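You operate a simulated robot arm through the tools that you are given. There is no shell and no other tool.

You are at the controls of a simulated robot arm. One attempt, no reset.

JOB
The laptop is flat: charge it by the black lead and switch it on.
Fine: plug the lead into the charging port first, then switch the charger on, then press the power button.

It is judged by the outcome, as a careful person would: the job done as asked, and still so three seconds after it is handed in. It fails if anything else is knocked over, pushed out of place, dropped, spilled or broken.

ROBOT AND FRAMES
A 7-joint arm with a two-finger parallel gripper, fixed in place. Base frame: the origin is at the foot of the arm, x ahead of it, y to its left, z up. Lengths are in m, angles in rad, forces in N, time in s.
Its first joint turns from -2.897 to 2.897 rad. Payload 4.4 kg.
The tool frame sits at the grasp point between the pads (the TCP): z along the fingers, y along the line on which they close. The tips reach 0.023 m beyond it. Largest opening 0.094 m; finger width 0.038, thickness 0.01; the body of the gripper, 0.054 by 0.096 m, starts 0.039 m behind the TCP.
Orientation is that of the tool frame in the base frame, as a unit quaternion [w, x, y, z]. With the fingers straight down and closing along the base's y, the tool's x points along the base's -x, its y along +y and its z along -z.

CONTROLS
- The arm moves only by the tool play_rows. Its argument "increments" is a list of rows, each an object of numbers (a shift or turn left out is 0, a gripper value left out holds the last): "wx", "wy", "wz": the turn, a rotation vector about the tool's x, y, z in rad; "tx", "ty", "tz": the shift along the tool's x, y, z in m; "fingers": the opening, from 0 (shut) to 1 (fully open). In form: [{"wx": .., "wy": .., "wz": .., "tx": .., "ty": .., "tz": .., "fingers": ..}, ...]. A call has 1 to 20 rows; each row shifts and turns the commanded pose from where the row before left it, along the tool's axes as they then stand. Each row takes 0.2 s and may step no farther than 0.05 m and 0.15 rad from the row before; otherwise, or with a gripper value out of range, the whole call is refused. Where a pose cannot be reached the arm comes as near as it can. A force on the tool above 40 N (or 10 N above the force at the start of the call, whichever is more), or a blocked arm, ends the call early, and 0.2 s more pass. The fingers move at their own pace (about 0.072 m/s each) and stop on an object; they squeeze with about 21 N. The grip force told is the motor's: it shows also when the fingers shut on nothing. Time passes only in rows, and 0.2 s behind the last, so rows that do not move let the fingers close. It gives the time, the measured TCP pose, the force on the tool (base axes), the opening and the grip force at its end, in the units of the frame above (readings bear some noise), with the torque about the TCP (base axes, N m) and any sound that the robot's microphone picked up.
- Cameras (640 x 400 px; columns grow to the right, rows downward): "scene" is fixed at [0.2209, -0.6508, 1.3736]; the picture's right is [0.88, -0.48, 0.00], its down [-0.13, -0.24, -0.96] and it looks along [0.46, 0.85, -0.27] (base axes); focal length 346 px, centre (320, 200). "wrist" rides on the gripper at [0.086, 0.016, -0.074] in the tool frame; the picture's right is [-0.18, 0.98, 0.00], its down [-0.58, -0.11, -0.81] and it looks along [-0.79, -0.15, 0.59] (tool axes); focal length 243 px, centre (320, 200). There is no depth. A picture from a camera that has moved, and an enlarged one, comes with that camera's place and axes in the base frame and with its lens.
- get_image(camera): a new picture of that camera. No time passes.
- enlarge(camera, box): a new picture of the part [left, top, right, bottom] of that camera's present view, enlarged. No time passes.
- sign_off(): hands the job in; it is judged then, once.

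Nothing tells you positions but the pictures and the camera data. Unless the task says otherwise, let go and move clear before handing in.

The tools are called after "Request:" by a JSON object that holds its "name" and its "arguments". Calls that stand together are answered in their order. play_rows: Moves the arm, as the interface text tells. Its arguments: {"type":"object","properties":{"increments":{"type":"array","items":{"type":"object","properties":{"wx":{"type":"number"},"wy":{"type":"number"},"wz":{"type":"number"},"tx":{"type":"number"},"ty":{"type":"number"},"tz":{"type":"number"},"fingers":{"type":"number"}}}}},"required":["increments"]} The other tools are called the same way: get_image (camera) takes a picture; enlarge (camera, box) takes an enlarged picture of a part of a camera's view; sign_off () hands the job in.

At the start:

```text
clock: 0.0
ee_pos: [0.7803, 0.1907, 1.1096]
ee_rot: [0.0, 0.0, 1.0, 0.0]
contact_force: [-1.2, 0.4, 0.4]
wrist_torque: [-0.03, 0.01, 0.0]
width: 0.0939
finger_force: 0.2
```

scene: 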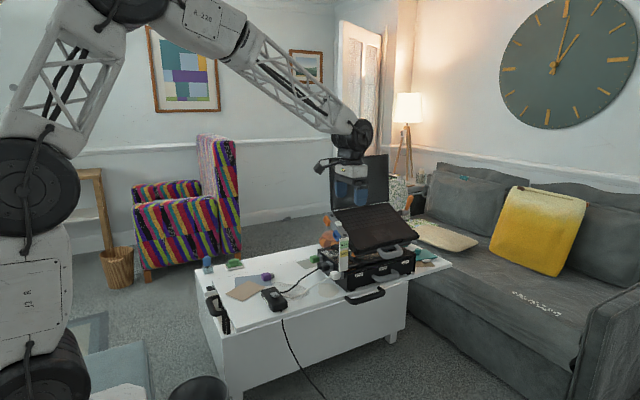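
wrist: 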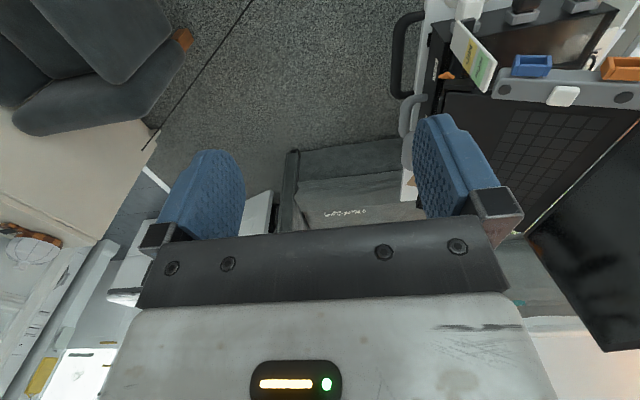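

I see a living room with a coffee table carrying a laptop on a black case, a charger brick and leads. I'll look closer before moving anything.

Request:
{"name": "enlarge", "arguments": {"camera": "scene", "box": [190, 220, 350, 320]}}

Request:
{"name": "enlarge", "arguments": {"camera": "scene", "box": [310, 190, 450, 300]}}

Request:
{"name": "enlarge", "arguments": {"camera": "wrist", "box": [380, 0, 640, 200]}}

```text
4.00 times, centred on (270, 270) of scene
camera zoom: at [0.2209, -0.6508, 1.3736], right [0.88, -0.48, 0.0], down [-0.13, -0.24, -0.96], along [0.46, 0.85, -0.27], focal length 1385 px, centre (520, -80)
```

zoom: 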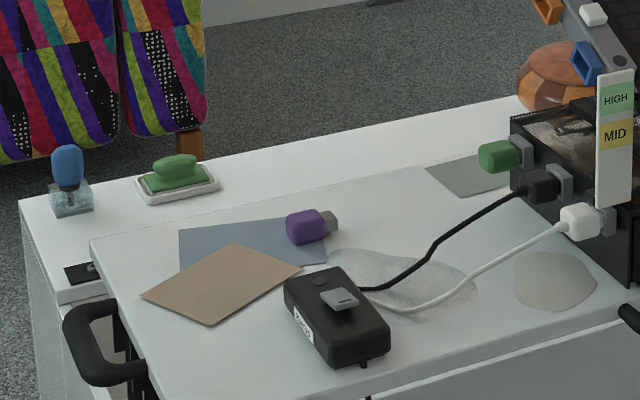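

```text
3.64 times, centred on (380, 245) of scene
camera zoom: at [0.2209, -0.6508, 1.3736], right [0.88, -0.48, 0.0], down [-0.13, -0.24, -0.96], along [0.46, 0.85, -0.27], focal length 1259 px, centre (102, 36)
```

zoom: 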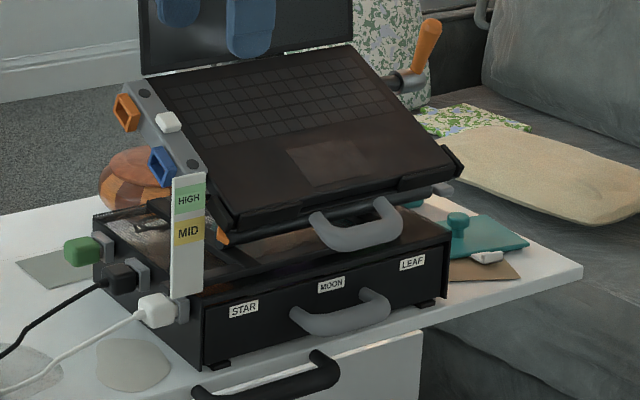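

```text
2.00 times, centred on (510, 100) of wrist
camera zoom: at [0.6934, 0.2071, 1.1818], right [0.18, 0.98, 0.0], down [0.58, -0.11, 0.81], along [0.79, -0.15, -0.59], focal length 485 px, centre (-60, 400)
```

zoom: 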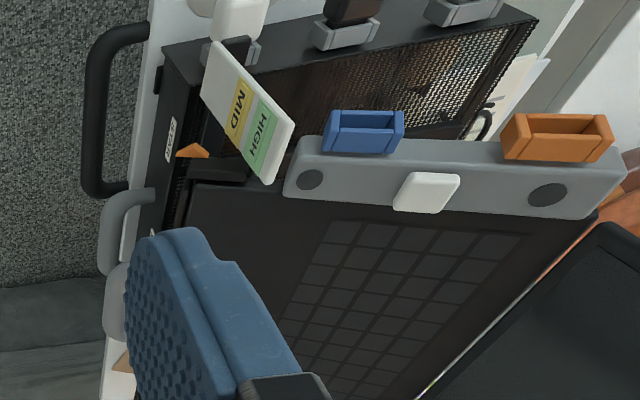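

The laptop sits raised on a stand over a drawer box. Its left rail faces the robot, with a blue socket at about (0.877, 0.43, 0.88), an orange socket at about (0.876, 0.505, 0.915) and a white button between them. The parked plugs are below at x of about 0.86, z of about 0.71, and the brick is at about (0.61, 0.43). I'll back the arm off to the robot side for a closer look with the wrist camera.

Request:
{"name": "play_rows", "arguments": {"increments": [{"tx": 0.045, "fingers": 0.0}, {"tx": 0.045}, {"tx": 0.045}, {"tx": 0.045}, {"tx": 0.045}, {"tx": 0.045}, {}]}}

Request:
{"name": "get_image", "arguments": {"camera": "wrist"}}

```text
clock: 1.6
ee_pos: [0.5116, 0.1909, 1.1105]
ee_rot: [-0.001, 0.0, 1.0, 0.0]
contact_force: [0.0, -0.4, 0.4]
wrist_torque: [0.0, 0.03, 0.03]
width: 0.0
finger_force: 21.3
```

```text
taken
camera wrist: at [0.4253, 0.2077, 1.1847], right [0.18, 0.98, 0.0], down [0.58, -0.11, 0.81], along [0.79, -0.15, -0.59], focal length 243 px, centre (320, 200)
```

wrist: 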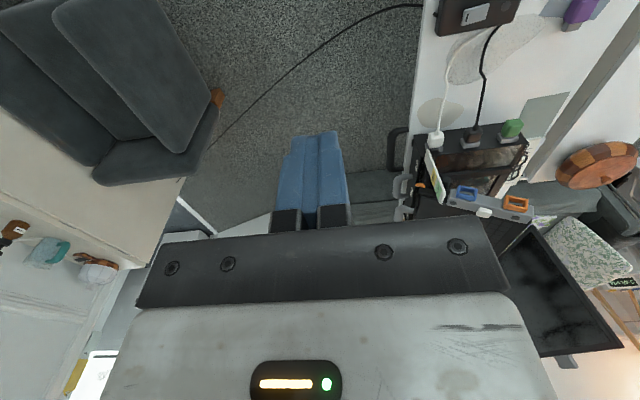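

Request:
{"name": "enlarge", "arguments": {"camera": "wrist", "box": [400, 0, 640, 150]}}

Request:
{"name": "enlarge", "arguments": {"camera": "wrist", "box": [400, 110, 560, 230]}}

```text
2.67 times, centred on (520, 75) of wrist
camera zoom: at [0.4253, 0.2077, 1.1847], right [0.18, 0.98, 0.0], down [0.58, -0.11, 0.81], along [0.79, -0.15, -0.59], focal length 647 px, centre (-213, 533)
```

zoom: 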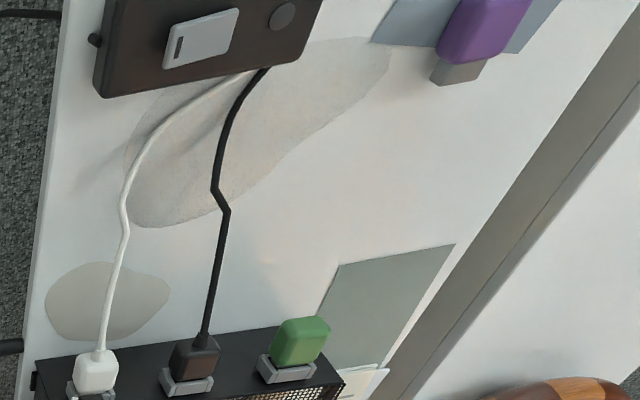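

```text
3.33 times, centred on (480, 170) of wrist
camera zoom: at [0.4253, 0.2077, 1.1847], right [0.18, 0.98, 0.0], down [0.58, -0.11, 0.81], along [0.79, -0.15, -0.59], focal length 809 px, centre (-213, 300)
```

zoom: 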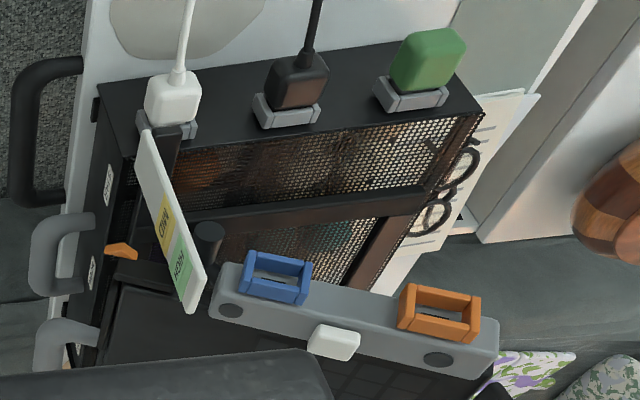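

The two sockets are blue and orange frames opening toward -x, and the parked plugs are white, black and green. Next I'll tilt the wrist and come closer for a frontal view of the ports and plugs.

Request:
{"name": "play_rows", "arguments": {"increments": [{"wy": -0.15}, {"wy": -0.15}, {"wy": -0.15}, {"wy": -0.15}, {"tx": -0.0065, "ty": 0.0233, "tz": 0.03475}, {"tx": -0.0065, "ty": 0.0233, "tz": 0.03475}, {"tx": -0.0065, "ty": 0.0233, "tz": 0.03475}, {"tx": -0.0065, "ty": 0.0233, "tz": 0.03475}, {"tx": -0.0065, "ty": 0.0233, "tz": 0.03475}, {"tx": -0.0065, "ty": 0.0233, "tz": 0.03475}, {}]}}

Request:
{"name": "get_image", "arguments": {"camera": "wrist"}}

Request:
{"name": "enlarge", "arguments": {"camera": "wrist", "box": [360, 60, 520, 210]}}

```text
clock: 4.0
ee_pos: [0.6616, 0.33, 0.9577]
ee_rot: [0.296, 0.001, 0.955, 0.0]
contact_force: [0.0, 0.5, 0.1]
wrist_torque: [0.0, 0.02, 0.04]
width: 0.0
finger_force: 20.7
```

```text
taken
camera wrist: at [0.5485, 0.3461, 0.9699], right [0.15, 0.98, 0.1], down [0.02, -0.11, 0.99], along [0.99, -0.15, -0.04], focal length 243 px, centre (320, 200)
```

wrist: 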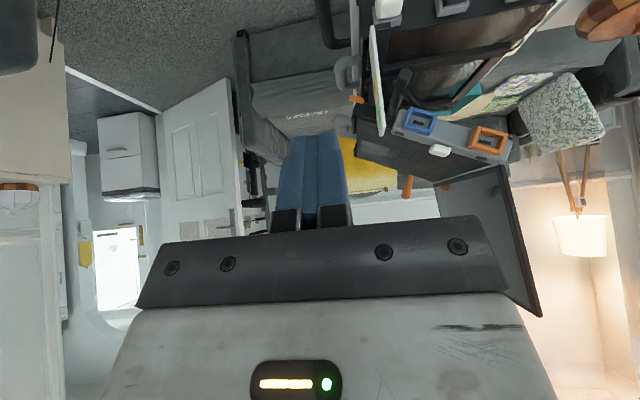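

```text
2.67 times, centred on (440, 135) of wrist
camera zoom: at [0.5485, 0.3461, 0.9699], right [0.15, 0.98, 0.1], down [0.02, -0.11, 0.99], along [0.99, -0.15, -0.04], focal length 647 px, centre (0, 373)
```

zoom: 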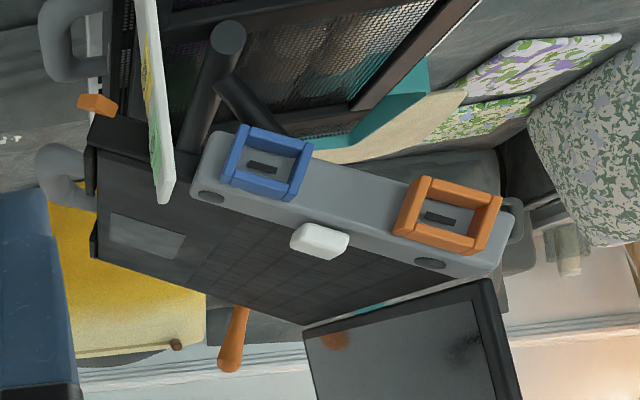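

Request:
{"name": "enlarge", "arguments": {"camera": "scene", "box": [252, 276, 300, 320]}}

Request:
{"name": "enlarge", "arguments": {"camera": "scene", "box": [305, 200, 365, 250]}}

Request:
{"name": "enlarge", "arguments": {"camera": "scene", "box": [305, 245, 365, 295]}}

Request:
{"name": "enlarge", "arguments": {"camera": "scene", "box": [400, 230, 460, 280]}}

Request:
{"name": "enlarge", "arguments": {"camera": "scene", "box": [190, 240, 260, 340]}}

```text
9.09 times, centred on (276, 298) of scene
camera zoom: at [0.2209, -0.6508, 1.3736], right [0.88, -0.48, 0.0], down [-0.13, -0.24, -0.96], along [0.46, 0.85, -0.27], focal length 3148 px, centre (720, -691)
```

zoom: 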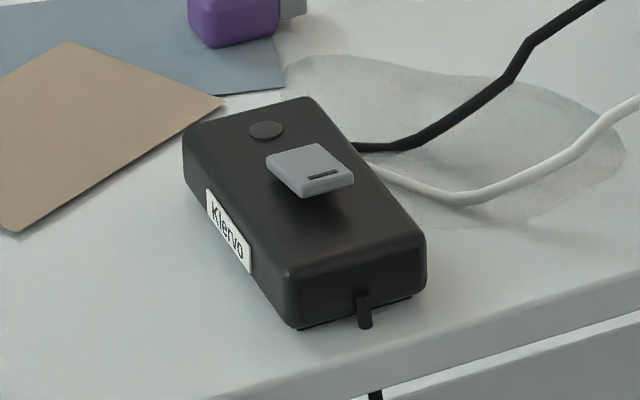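

```text
8.00 times, centred on (335, 225) of scene
camera zoom: at [0.2209, -0.6508, 1.3736], right [0.88, -0.48, 0.0], down [-0.13, -0.24, -0.96], along [0.46, 0.85, -0.27], focal length 2770 px, centre (200, 0)
```

zoom: 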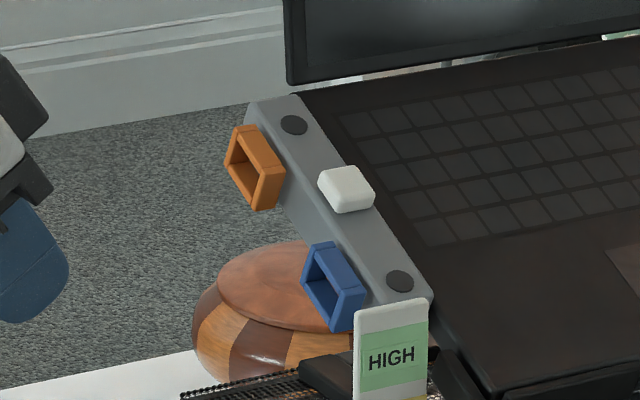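

```text
8.00 times, centred on (335, 270) of scene
camera zoom: at [0.2209, -0.6508, 1.3736], right [0.88, -0.48, 0.0], down [-0.13, -0.24, -0.96], along [0.46, 0.85, -0.27], focal length 2770 px, centre (200, -360)
```

zoom: 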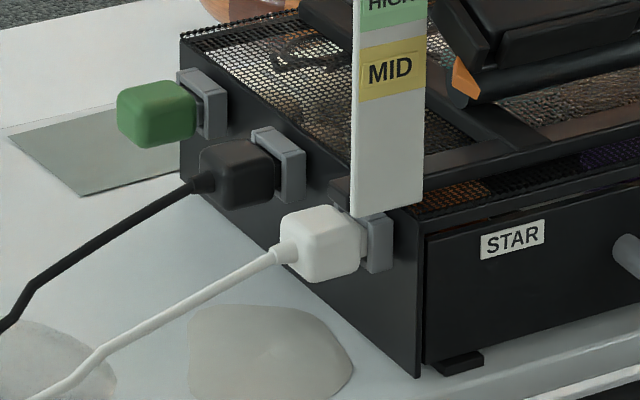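

```text
8.00 times, centred on (430, 255) of scene
camera zoom: at [0.2209, -0.6508, 1.3736], right [0.88, -0.48, 0.0], down [-0.13, -0.24, -0.96], along [0.46, 0.85, -0.27], focal length 2770 px, centre (-560, -240)
```

zoom: 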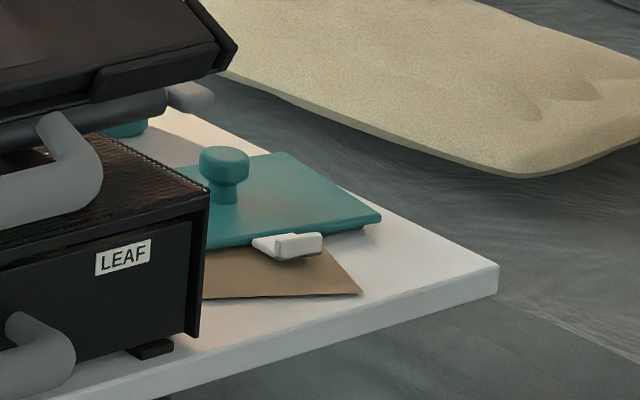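

```text
4.00 times, centred on (225, 290) of scene
camera zoom: at [0.2209, -0.6508, 1.3736], right [0.88, -0.48, 0.0], down [-0.13, -0.24, -0.96], along [0.46, 0.85, -0.27], focal length 1385 px, centre (700, -160)
```

zoom: 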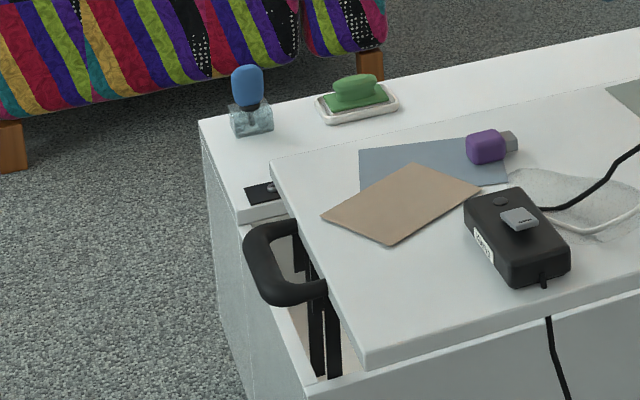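

The two sockets look alike from here, so I'll move closer for labels or markings that show which one charges.

Request:
{"name": "play_rows", "arguments": {"increments": [{"tx": -0.0337, "ty": -0.0033, "tz": 0.0263}, {"tx": -0.0337, "ty": -0.0033, "tz": 0.0263}, {"tx": -0.0337, "ty": -0.0033, "tz": 0.0263}, {}]}}

Request:
{"name": "get_image", "arguments": {"camera": "wrist"}}

Request:
{"name": "enlarge", "arguments": {"camera": "wrist", "box": [400, 60, 640, 220]}}

```text
clock: 5.0
ee_pos: [0.7885, 0.3223, 0.9529]
ee_rot: [0.296, 0.0, 0.955, -0.001]
contact_force: [0.2, -0.6, -0.1]
wrist_torque: [-0.01, -0.02, 0.06]
width: 0.0
finger_force: 20.9
```

```text
taken
camera wrist: at [0.6755, 0.3379, 0.9635], right [0.15, 0.98, 0.1], down [0.02, -0.11, 0.99], along [0.99, -0.15, -0.04], focal length 243 px, centre (320, 200)
```

wrist: 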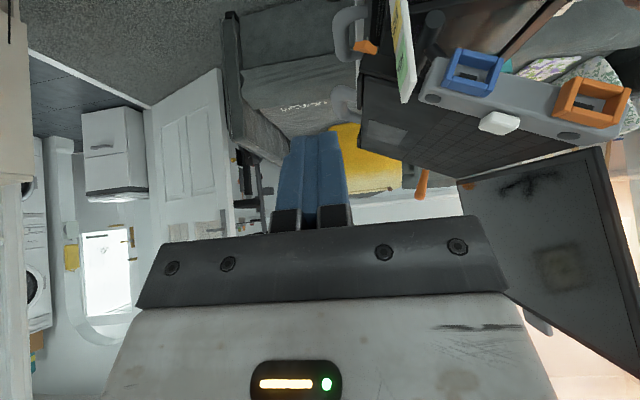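

```text
2.50 times, centred on (520, 140) of wrist
camera zoom: at [0.6755, 0.3379, 0.9635], right [0.15, 0.98, 0.1], down [0.02, -0.11, 0.99], along [0.99, -0.15, -0.04], focal length 606 px, centre (-180, 350)
```

zoom: 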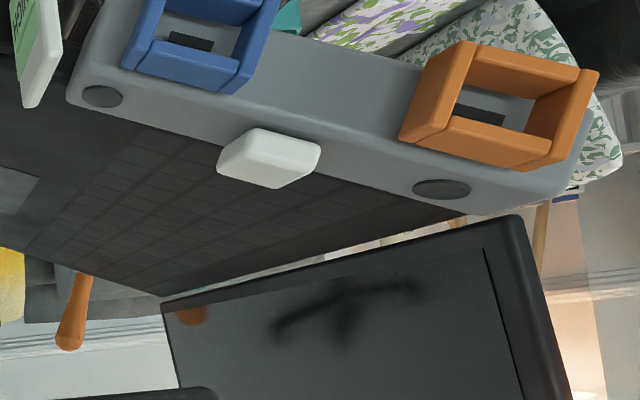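

Request:
{"name": "enlarge", "arguments": {"camera": "wrist", "box": [400, 0, 560, 140]}}

Request:
{"name": "enlarge", "arguments": {"camera": "wrist", "box": [520, 40, 640, 150]}}

Request:
{"name": "enlarge", "arguments": {"camera": "wrist", "box": [330, 0, 450, 110]}}

```text
2.86 times, centred on (480, 70) of wrist
camera zoom: at [0.6755, 0.3379, 0.9635], right [0.15, 0.98, 0.1], down [0.02, -0.11, 0.99], along [0.99, -0.15, -0.04], focal length 693 px, centre (-137, 571)
```

zoom: 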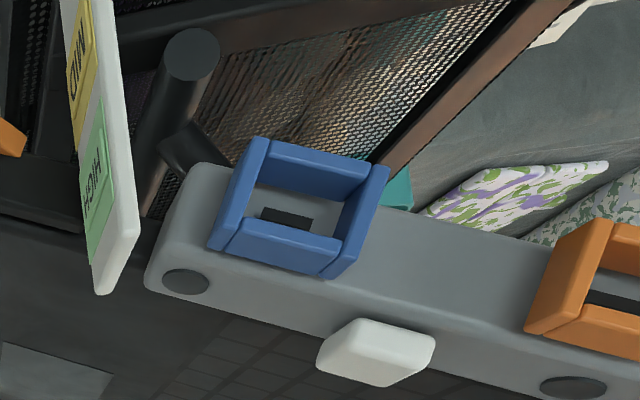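

```text
3.64 times, centred on (580, 95) of wrist
camera zoom: at [0.6755, 0.3379, 0.9635], right [0.15, 0.98, 0.1], down [0.02, -0.11, 0.99], along [0.99, -0.15, -0.04], focal length 882 px, centre (-626, 582)
```

zoom: 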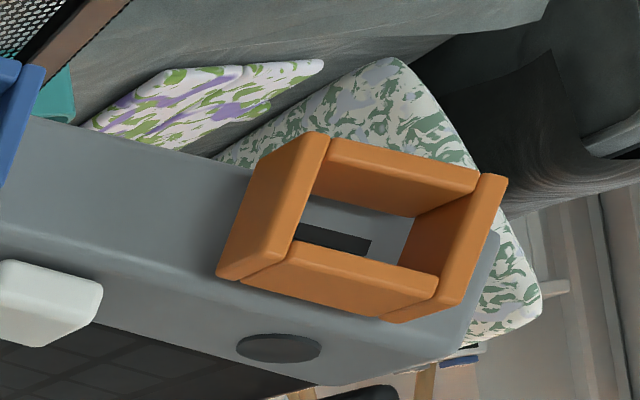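

```text
3.64 times, centred on (390, 55) of wrist
camera zoom: at [0.6755, 0.3379, 0.9635], right [0.15, 0.98, 0.1], down [0.02, -0.11, 0.99], along [0.99, -0.15, -0.04], focal length 882 px, centre (66, 727)
```

zoom: 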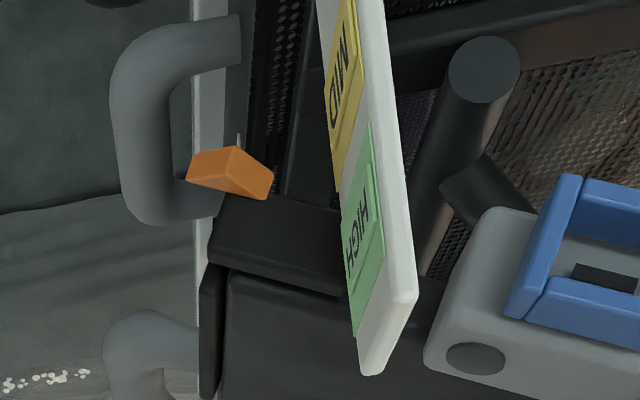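

Request:
{"name": "enlarge", "arguments": {"camera": "scene", "box": [328, 228, 352, 243]}}

Request:
{"name": "enlarge", "arguments": {"camera": "scene", "box": [318, 212, 342, 227]}}

Request:
{"name": "enlarge", "arguments": {"camera": "scene", "box": [313, 258, 345, 278]}}

Request:
{"name": "enlarge", "arguments": {"camera": "wrist", "box": [415, 40, 515, 120]}}

Request:
{"name": "enlarge", "arguments": {"camera": "wrist", "box": [540, 70, 640, 150]}}

```text
16.00 times, centred on (340, 236) of scene
camera zoom: at [0.2209, -0.6508, 1.3736], right [0.88, -0.48, 0.0], down [-0.13, -0.24, -0.96], along [0.46, 0.85, -0.27], focal length 5540 px, centre (0, -368)
```

zoom: 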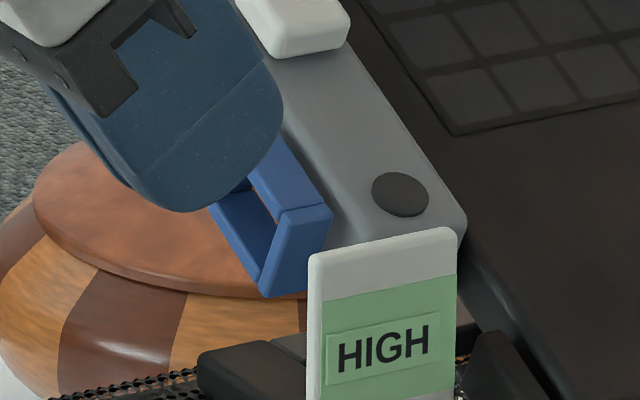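

```text
16.00 times, centred on (330, 220) of scene
camera zoom: at [0.2209, -0.6508, 1.3736], right [0.88, -0.48, 0.0], down [-0.13, -0.24, -0.96], along [0.46, 0.85, -0.27], focal length 5540 px, centre (160, -112)
```

zoom: 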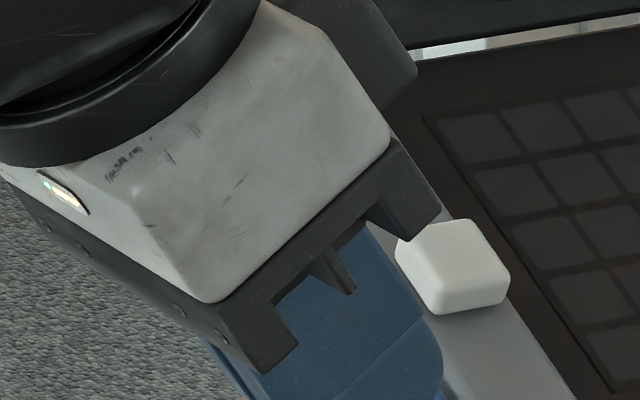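

```text
16.00 times, centred on (329, 268) of scene
camera zoom: at [0.2209, -0.6508, 1.3736], right [0.88, -0.48, 0.0], down [-0.13, -0.24, -0.96], along [0.46, 0.85, -0.27], focal length 5540 px, centre (176, -888)
```

zoom: 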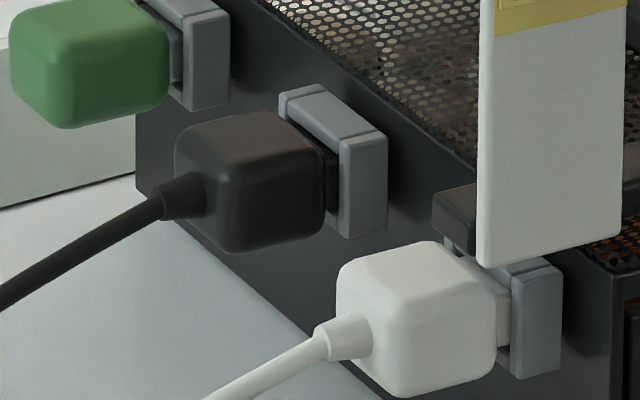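

```text
5.00 times, centred on (465, 80) of wrist
camera zoom: at [0.6755, 0.3379, 0.9635], right [0.15, 0.98, 0.1], down [0.02, -0.11, 0.99], along [0.99, -0.15, -0.04], focal length 1213 px, centre (-405, 800)
```

zoom: 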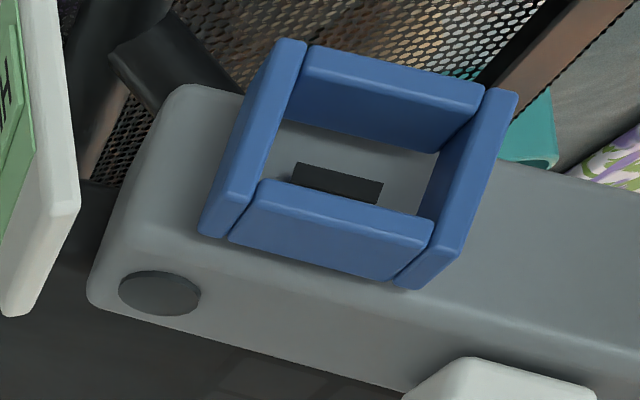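

```text
5.00 times, centred on (590, 110) of wrist
camera zoom: at [0.6755, 0.3379, 0.9635], right [0.15, 0.98, 0.1], down [0.02, -0.11, 0.99], along [0.99, -0.15, -0.04], focal length 1213 px, centre (-1030, 650)
```

zoom: 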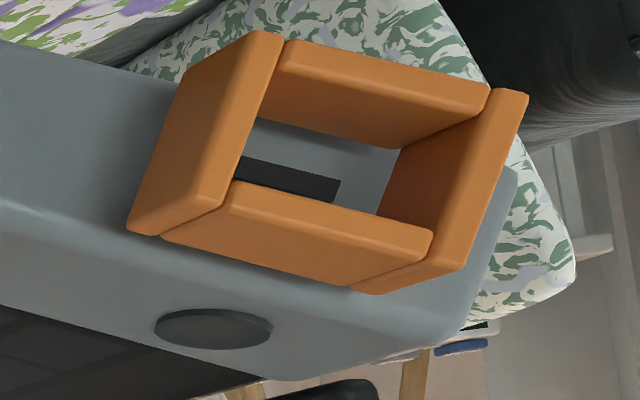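

Request:
{"name": "enlarge", "arguments": {"camera": "scene", "box": [345, 200, 425, 250]}}

Request:
{"name": "enlarge", "arguments": {"camera": "scene", "box": [340, 240, 420, 300]}}

Request:
{"name": "enlarge", "arguments": {"camera": "scene", "box": [385, 165, 455, 215]}}

Request:
{"name": "enlarge", "arguments": {"camera": "wrist", "box": [480, 0, 640, 100]}}

```text
8.00 times, centred on (385, 225) of scene
camera zoom: at [0.2209, -0.6508, 1.3736], right [0.88, -0.48, 0.0], down [-0.13, -0.24, -0.96], along [0.46, 0.85, -0.27], focal length 2770 px, centre (-200, 0)
```

zoom: 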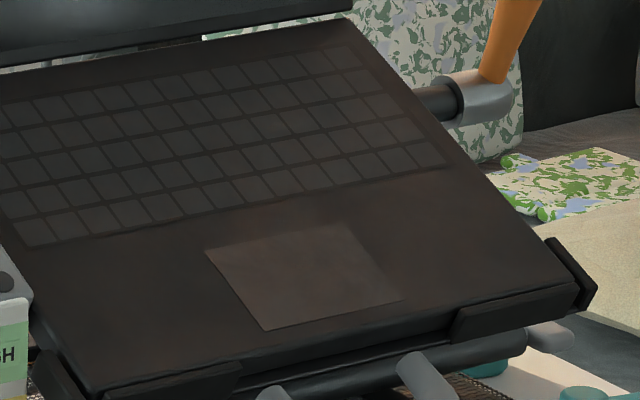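

```text
6.67 times, centred on (380, 270) of scene
camera zoom: at [0.2209, -0.6508, 1.3736], right [0.88, -0.48, 0.0], down [-0.13, -0.24, -0.96], along [0.46, 0.85, -0.27], focal length 2308 px, centre (-80, -267)
```

zoom: 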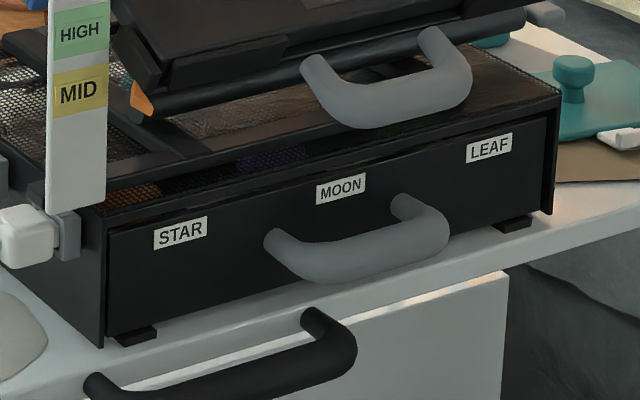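

```text
8.00 times, centred on (420, 190) of scene
camera zoom: at [0.2209, -0.6508, 1.3736], right [0.88, -0.48, 0.0], down [-0.13, -0.24, -0.96], along [0.46, 0.85, -0.27], focal length 2770 px, centre (-480, 280)
```

zoom: 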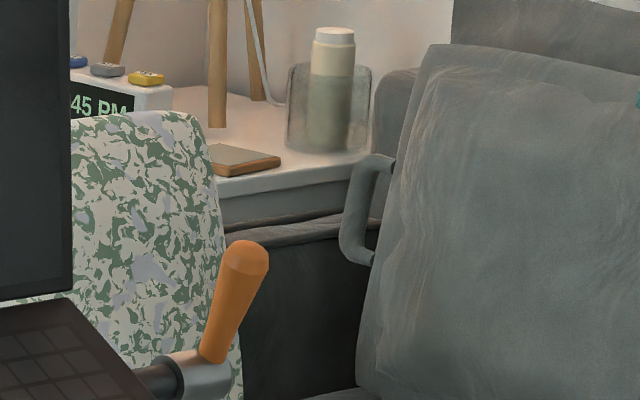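

```text
4.00 times, centred on (560, 50) of wrist
camera zoom: at [0.6755, 0.3379, 0.9635], right [0.15, 0.98, 0.1], down [0.02, -0.11, 0.99], along [0.99, -0.15, -0.04], focal length 970 px, centre (-640, 800)
```

zoom: 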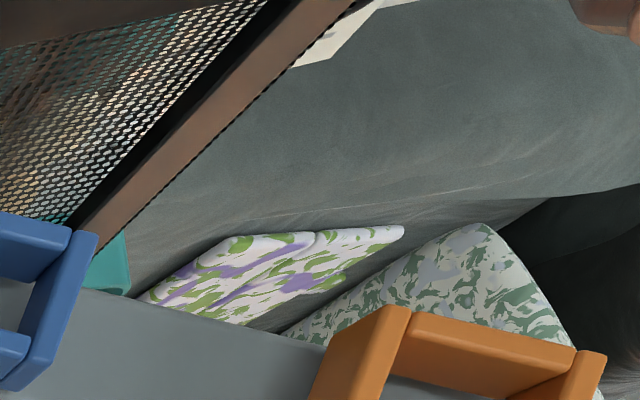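

Request:
{"name": "play_rows", "arguments": {"increments": [{"tz": -0.036, "tx": 0.001}, {"ty": 0.04, "tz": -0.018}, {"ty": 0.041, "tz": -0.018}, {"ty": 0.041}, {"ty": 0.041}, {}]}}

Request:
{"name": "get_image", "arguments": {"camera": "wrist"}}

Request:
{"name": "enlarge", "arguments": {"camera": "wrist", "box": [220, 20, 420, 145]}}

```text
clock: 6.4
ee_pos: [0.7448, 0.4867, 1.0082]
ee_rot: [0.296, 0.0, 0.955, -0.001]
contact_force: [0.3, 0.6, -1.5]
wrist_torque: [-0.01, 0.03, 0.02]
width: 0.0
finger_force: 20.6
```

```text
taken
camera wrist: at [0.6316, 0.5027, 1.02], right [0.15, 0.98, 0.1], down [0.03, -0.11, 0.99], along [0.99, -0.15, -0.04], focal length 243 px, centre (320, 200)
```

wrist: 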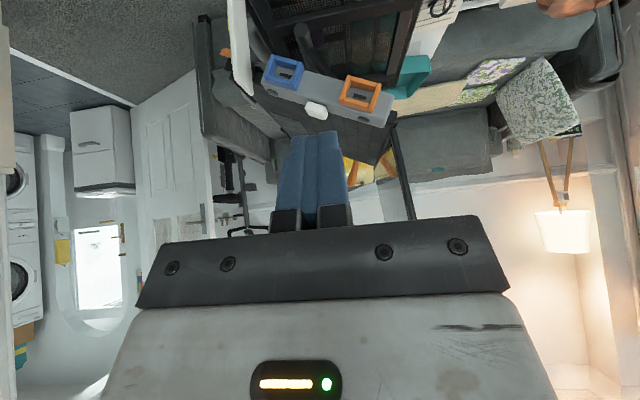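

```text
3.20 times, centred on (320, 82) of wrist
camera zoom: at [0.6316, 0.5027, 1.02], right [0.15, 0.98, 0.1], down [0.03, -0.11, 0.99], along [0.99, -0.15, -0.04], focal length 776 px, centre (320, 576)
```

zoom: 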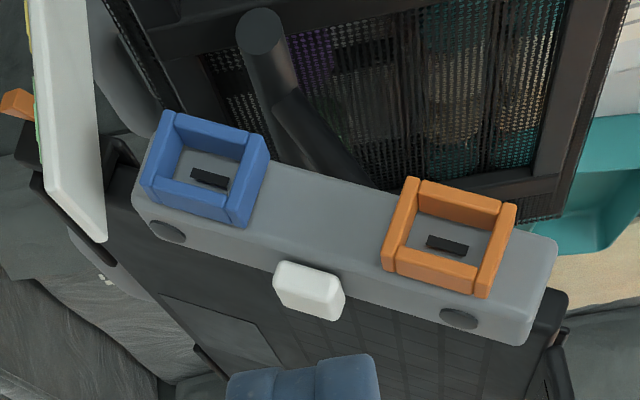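

Request:
{"name": "enlarge", "arguments": {"camera": "wrist", "box": [260, 45, 310, 95]}}

Request:
{"name": "enlarge", "arguments": {"camera": "wrist", "box": [335, 65, 385, 115]}}

Request:
{"name": "enlarge", "arguments": {"camera": "wrist", "box": [220, 0, 320, 60]}}

```text
8.00 times, centred on (285, 70) of wrist
camera zoom: at [0.6316, 0.5027, 1.02], right [0.15, 0.98, 0.1], down [0.03, -0.11, 0.99], along [0.99, -0.15, -0.04], focal length 1941 px, centre (600, 1240)
```

zoom: 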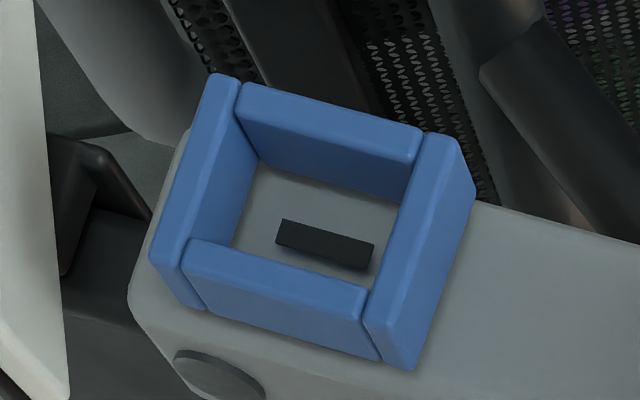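

```text
8.00 times, centred on (360, 90) of wrist
camera zoom: at [0.6316, 0.5027, 1.02], right [0.15, 0.98, 0.1], down [0.03, -0.11, 0.99], along [0.99, -0.15, -0.04], focal length 1941 px, centre (0, 1080)
```

zoom: 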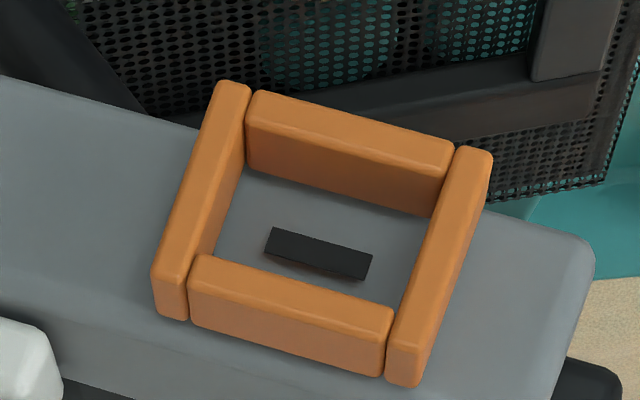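

```text
6.40 times, centred on (270, 30) of wrist
camera zoom: at [0.6316, 0.5027, 1.02], right [0.15, 0.98, 0.1], down [0.03, -0.11, 0.99], along [0.99, -0.15, -0.04], focal length 1553 px, centre (640, 1288)
```

zoom: 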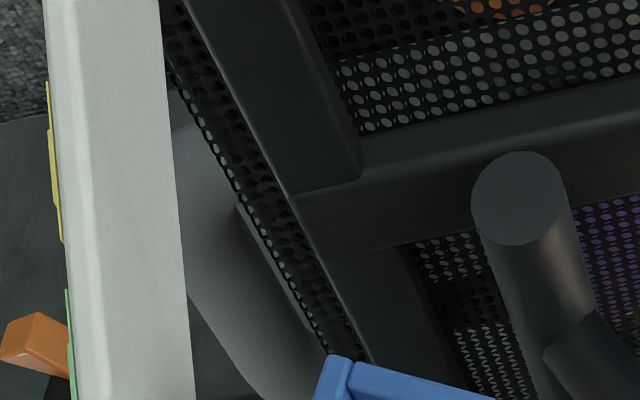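

Neither socket is labelled, but the orange frame looks slightly larger than the blue one. I'll look at the rail from above for icons, and at the parked plugs for matching sizes.

Request:
{"name": "play_rows", "arguments": {"increments": [{"tz": -0.04}, {"wy": 0.15, "tz": -0.02}, {"wy": 0.15}, {"wy": 0.15}, {"wy": 0.15}, {"ty": -0.045}, {"ty": -0.045}, {"ty": -0.045}, {"ty": -0.045}, {"tx": -0.04}, {}]}}

Request:
{"name": "get_image", "arguments": {"camera": "wrist"}}

```text
clock: 8.8
ee_pos: [0.7526, 0.3025, 1.0584]
ee_rot: [0.0, 0.0, 1.0, 0.0]
contact_force: [0.4, 0.0, 0.5]
wrist_torque: [0.04, 0.06, 0.0]
width: 0.0
finger_force: 20.8
```

```text
taken
camera wrist: at [0.6655, 0.3193, 1.1315], right [0.18, 0.98, 0.0], down [0.58, -0.11, 0.81], along [0.79, -0.15, -0.59], focal length 243 px, centre (320, 200)
```

wrist: 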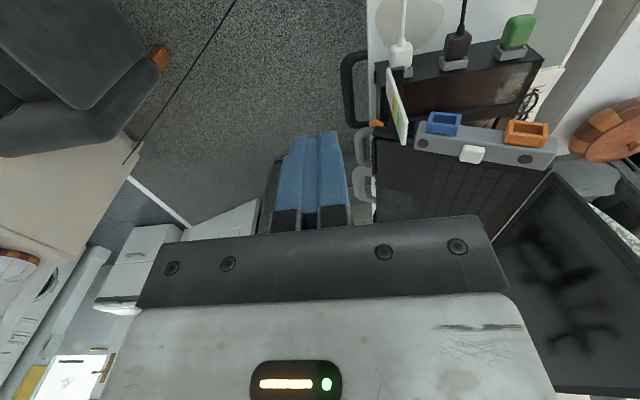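

Request:
{"name": "enlarge", "arguments": {"camera": "wrist", "box": [405, 100, 565, 180]}}

Request:
{"name": "enlarge", "arguments": {"camera": "wrist", "box": [380, 0, 560, 90]}}

Request:
{"name": "enlarge", "arguments": {"camera": "wrist", "box": [435, 20, 485, 80]}}

Request:
{"name": "enlarge", "arguments": {"camera": "wrist", "box": [500, 0, 640, 160]}}

```text
4.00 times, centred on (485, 140) of wrist
camera zoom: at [0.6655, 0.3193, 1.1315], right [0.18, 0.98, 0.0], down [0.58, -0.11, 0.81], along [0.79, -0.15, -0.59], focal length 970 px, centre (-340, 440)
```

zoom: 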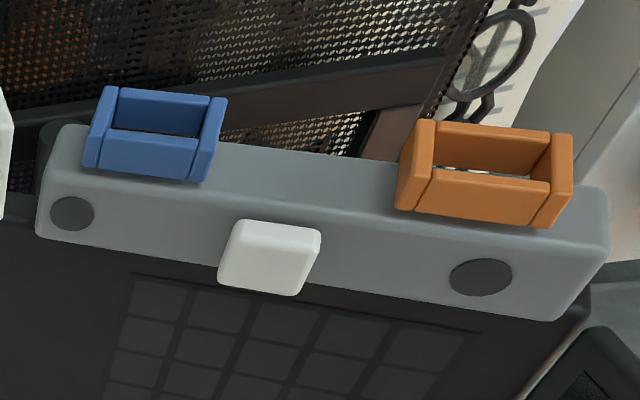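

```text
3.56 times, centred on (470, 45) of wrist
camera zoom: at [0.6655, 0.3193, 1.1315], right [0.18, 0.98, 0.0], down [0.58, -0.11, 0.81], along [0.79, -0.15, -0.59], focal length 863 px, centre (-213, 751)
```

zoom: 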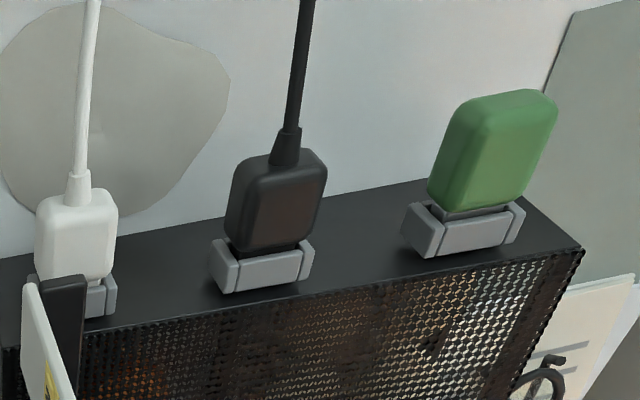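

```text
6.67 times, centred on (460, 50) of wrist
camera zoom: at [0.6655, 0.3193, 1.1315], right [0.18, 0.98, 0.0], down [0.58, -0.11, 0.81], along [0.79, -0.15, -0.59], focal length 1618 px, centre (-613, 1200)
```

zoom: 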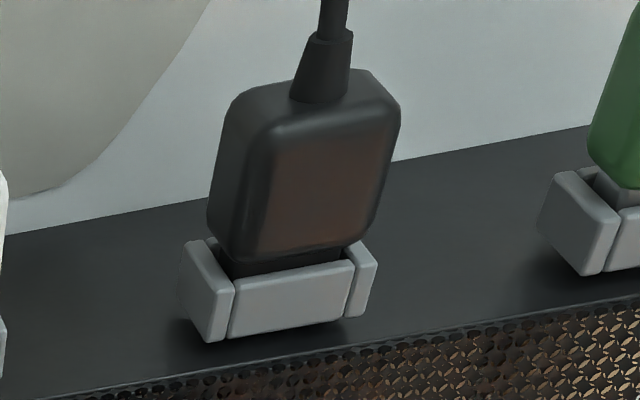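

```text
2.50 times, centred on (570, 80) of wrist
camera zoom: at [0.6655, 0.3193, 1.1315], right [0.18, 0.98, 0.0], down [0.58, -0.11, 0.81], along [0.79, -0.15, -0.59], focal length 606 px, centre (-305, 500)
```

zoom: 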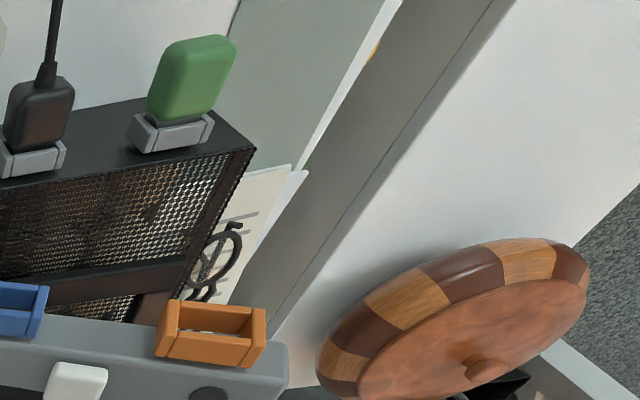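

The orange opening measures about 27 mm and the blue about 25 mm. The holder around the black plug's nose measures about 26 mm. I'll take a close, low look at the parked plugs to fix the grasp point.

Request:
{"name": "play_rows", "arguments": {"increments": [{"wy": -0.15}, {"wy": -0.15}, {"wy": -0.15}, {"wy": -0.15}, {"tx": 0.0198, "ty": 0.0133, "tz": 0.0348}, {"tx": 0.0198, "ty": 0.0133, "tz": 0.0348}, {"tx": 0.0198, "ty": 0.0133, "tz": 0.0348}, {"tx": 0.0198, "ty": 0.0133, "tz": 0.0348}, {"tx": 0.0198, "ty": 0.0133, "tz": 0.0348}, {"tx": 0.0198, "ty": 0.0133, "tz": 0.0348}, {}]}}

Request:
{"name": "get_image", "arguments": {"camera": "wrist"}}

Request:
{"name": "enlarge", "arguments": {"camera": "wrist", "box": [360, 0, 600, 150]}}

```text
clock: 11.2
ee_pos: [0.7704, 0.3836, 0.8195]
ee_rot: [0.295, 0.0, 0.955, 0.001]
contact_force: [0.4, -1.1, 0.0]
wrist_torque: [-0.02, 0.0, -0.02]
width: 0.0
finger_force: 20.5
```

```text
taken
camera wrist: at [0.658, 0.4005, 0.8315], right [0.15, 0.98, 0.1], down [0.02, -0.11, 0.99], along [0.99, -0.15, -0.04], focal length 243 px, centre (320, 200)
```

wrist: 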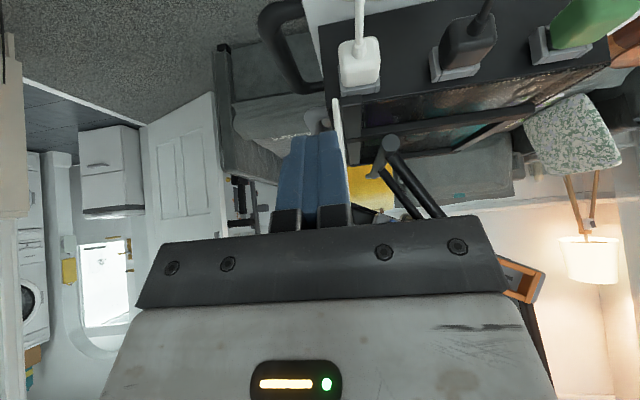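

```text
2.67 times, centred on (480, 75) of wrist
camera zoom: at [0.658, 0.4005, 0.8315], right [0.15, 0.98, 0.1], down [0.02, -0.11, 0.99], along [0.99, -0.15, -0.04], focal length 647 px, centre (-107, 533)
```

zoom: 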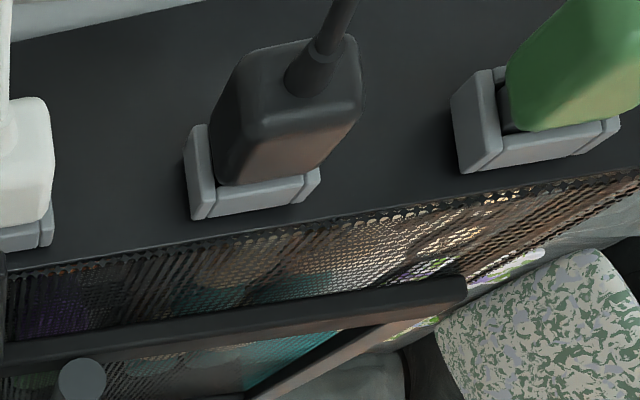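

The parked black plug's body runs from about x = 0.85 to 0.88, centred at y = 0.50, z = 0.713. Before choosing a port I want to check the papers and the other plugs for hints.

Request:
{"name": "enlarge", "arguments": {"camera": "scene", "box": [225, 255, 285, 305]}}

Request:
{"name": "enlarge", "arguments": {"camera": "scene", "box": [300, 235, 330, 265]}}

Request:
{"name": "enlarge", "arguments": {"camera": "wrist", "box": [430, 0, 530, 85]}}

Request:
{"name": "enlarge", "arguments": {"camera": "wrist", "box": [490, 240, 560, 320]}}

```text
8.00 times, centred on (255, 280) of scene
camera zoom: at [0.2209, -0.6508, 1.3736], right [0.88, -0.48, 0.0], down [-0.13, -0.24, -0.96], along [0.46, 0.85, -0.27], focal length 2770 px, centre (840, -440)
```

zoom: 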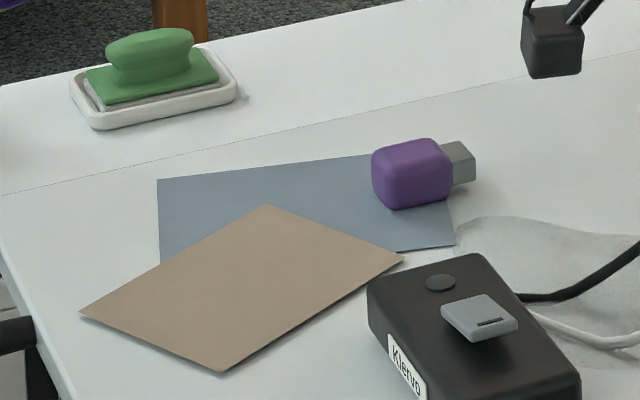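

```text
13.33 times, centred on (315, 250) of scene
camera zoom: at [0.2209, -0.6508, 1.3736], right [0.88, -0.48, 0.0], down [-0.13, -0.24, -0.96], along [0.46, 0.85, -0.27], focal length 4617 px, centre (387, -467)
```

zoom: 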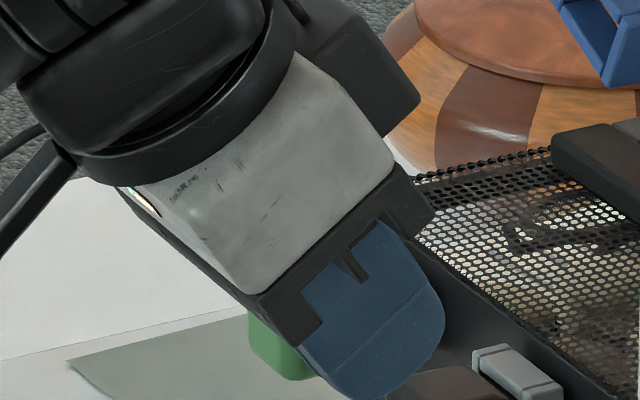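

```text
4.71 times, centred on (480, 42) of wrist
camera zoom: at [0.658, 0.4005, 0.8315], right [0.15, 0.98, 0.1], down [0.02, -0.11, 0.99], along [0.99, -0.15, -0.04], focal length 1142 px, centre (-433, 941)
```

zoom: 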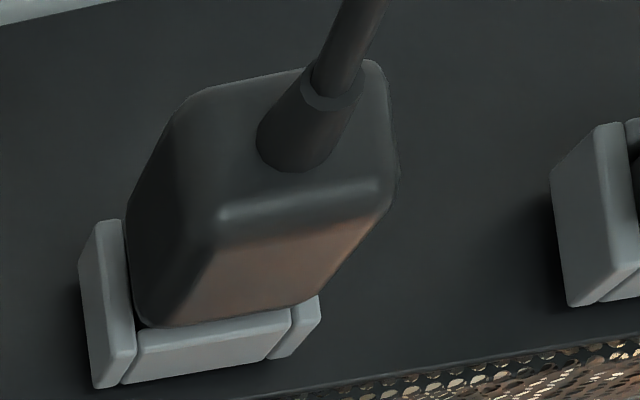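

```text
5.00 times, centred on (525, 280) of wrist
camera zoom: at [0.658, 0.4005, 0.8315], right [0.15, 0.98, 0.1], down [0.02, -0.11, 0.99], along [0.99, -0.15, -0.04], focal length 1213 px, centre (-705, -200)
```

zoom: 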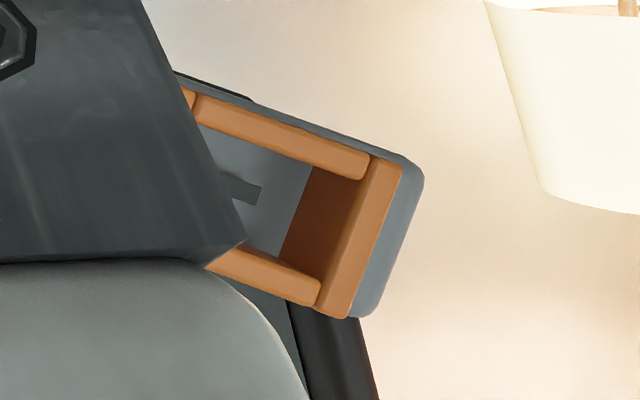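

Request:
{"name": "play_rows", "arguments": {"increments": [{"tx": 0.0201, "ty": -0.0325, "tz": -0.0047}, {"tx": 0.0201, "ty": -0.0325, "tz": -0.0047}, {"tx": 0.0201, "ty": -0.0325, "tz": -0.0047}, {"tx": 0.0201, "ty": -0.0325, "tz": -0.0047}, {}]}}

Request:
{"name": "get_image", "arguments": {"camera": "wrist"}}

Request:
{"name": "enlarge", "arguments": {"camera": "wrist", "box": [440, 150, 640, 290]}}

Request:
{"name": "get_image", "arguments": {"camera": "scene"}}

```text
clock: 12.4
ee_pos: [0.6924, 0.2536, 0.7896]
ee_rot: [0.295, 0.0, 0.956, 0.0]
contact_force: [-0.2, 0.2, -0.9]
wrist_torque: [0.02, 0.01, 0.03]
width: 0.0
finger_force: 21.0
```

```text
taken
camera wrist: at [0.5798, 0.2697, 0.8008], right [0.15, 0.98, 0.1], down [0.03, -0.11, 0.99], along [0.99, -0.15, -0.04], focal length 243 px, centre (320, 200)
```

wrist: 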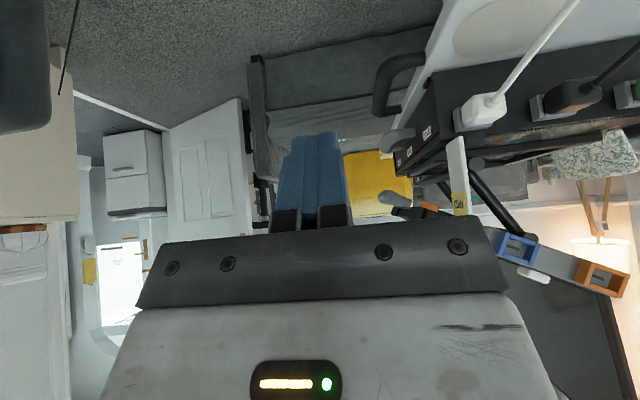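

```text
2.86 times, centred on (540, 220) of wrist
camera zoom: at [0.5798, 0.2697, 0.8008], right [0.15, 0.98, 0.1], down [0.03, -0.11, 0.99], along [0.99, -0.15, -0.04], focal length 693 px, centre (-309, 143)
```

zoom: 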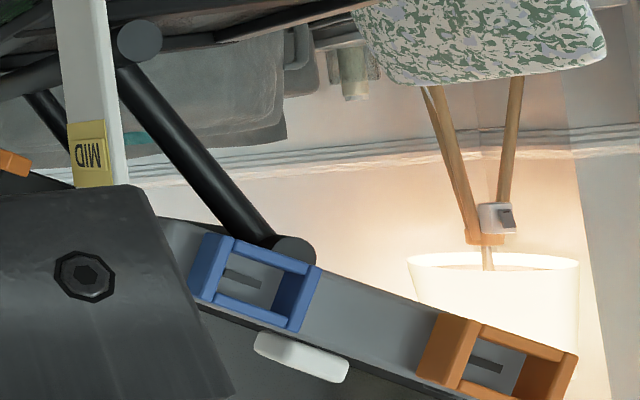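

```text
taken
```

scene: 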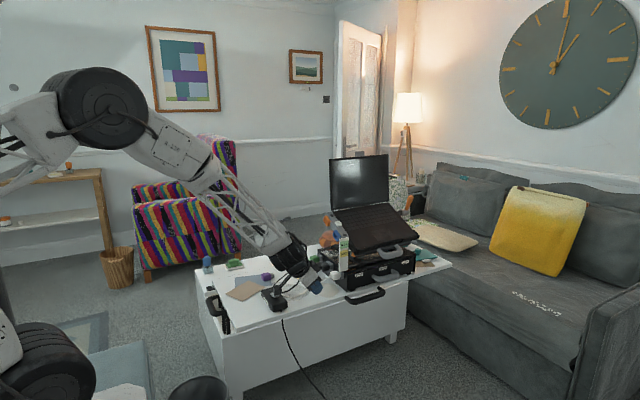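

Request:
{"name": "enlarge", "arguments": {"camera": "wrist", "box": [490, 225, 560, 275]}}

Request:
{"name": "enlarge", "arguments": {"camera": "wrist", "box": [570, 250, 640, 300]}}

Request:
{"name": "enlarge", "arguments": {"camera": "scene", "box": [312, 208, 352, 248]}}

Request:
{"name": "enlarge", "arguments": {"camera": "scene", "box": [325, 155, 395, 215]}}

```text
8.00 times, centred on (525, 250) of wrist
camera zoom: at [0.5798, 0.2697, 0.8008], right [0.15, 0.98, 0.1], down [0.03, -0.11, 0.99], along [0.99, -0.15, -0.04], focal length 1941 px, centre (-1320, -200)
```

zoom: 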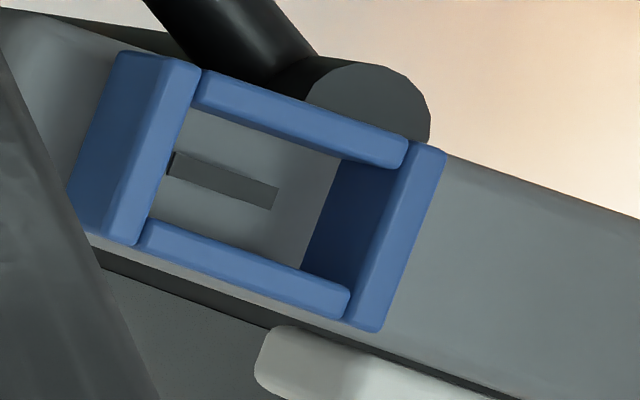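

```text
8.00 times, centred on (605, 275) of wrist
camera zoom: at [0.5798, 0.2697, 0.8008], right [0.15, 0.98, 0.1], down [0.03, -0.11, 0.99], along [0.99, -0.15, -0.04], focal length 1941 px, centre (-1960, -400)
```

zoom: 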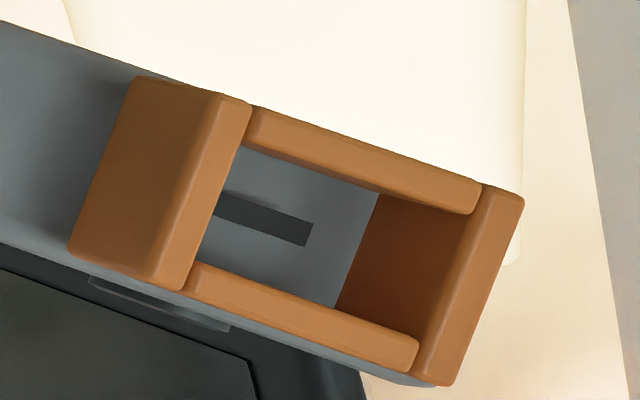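

```text
10.00 times, centred on (332, 228) of scene
camera zoom: at [0.2209, -0.6508, 1.3736], right [0.88, -0.48, 0.0], down [-0.13, -0.24, -0.96], along [0.46, 0.85, -0.27], focal length 3463 px, centre (200, -80)
```

zoom: 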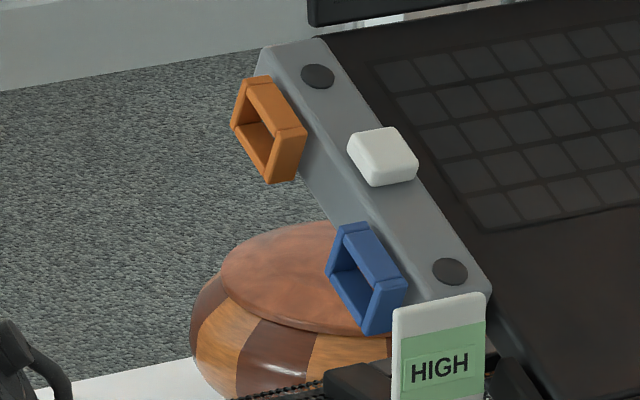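

```text
6.67 times, centred on (360, 185) of scene
camera zoom: at [0.2209, -0.6508, 1.3736], right [0.88, -0.48, 0.0], down [-0.13, -0.24, -0.96], along [0.46, 0.85, -0.27], focal length 2308 px, centre (53, 300)
```

zoom: 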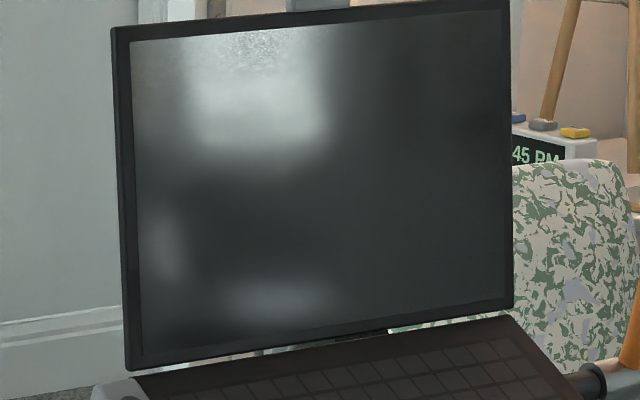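

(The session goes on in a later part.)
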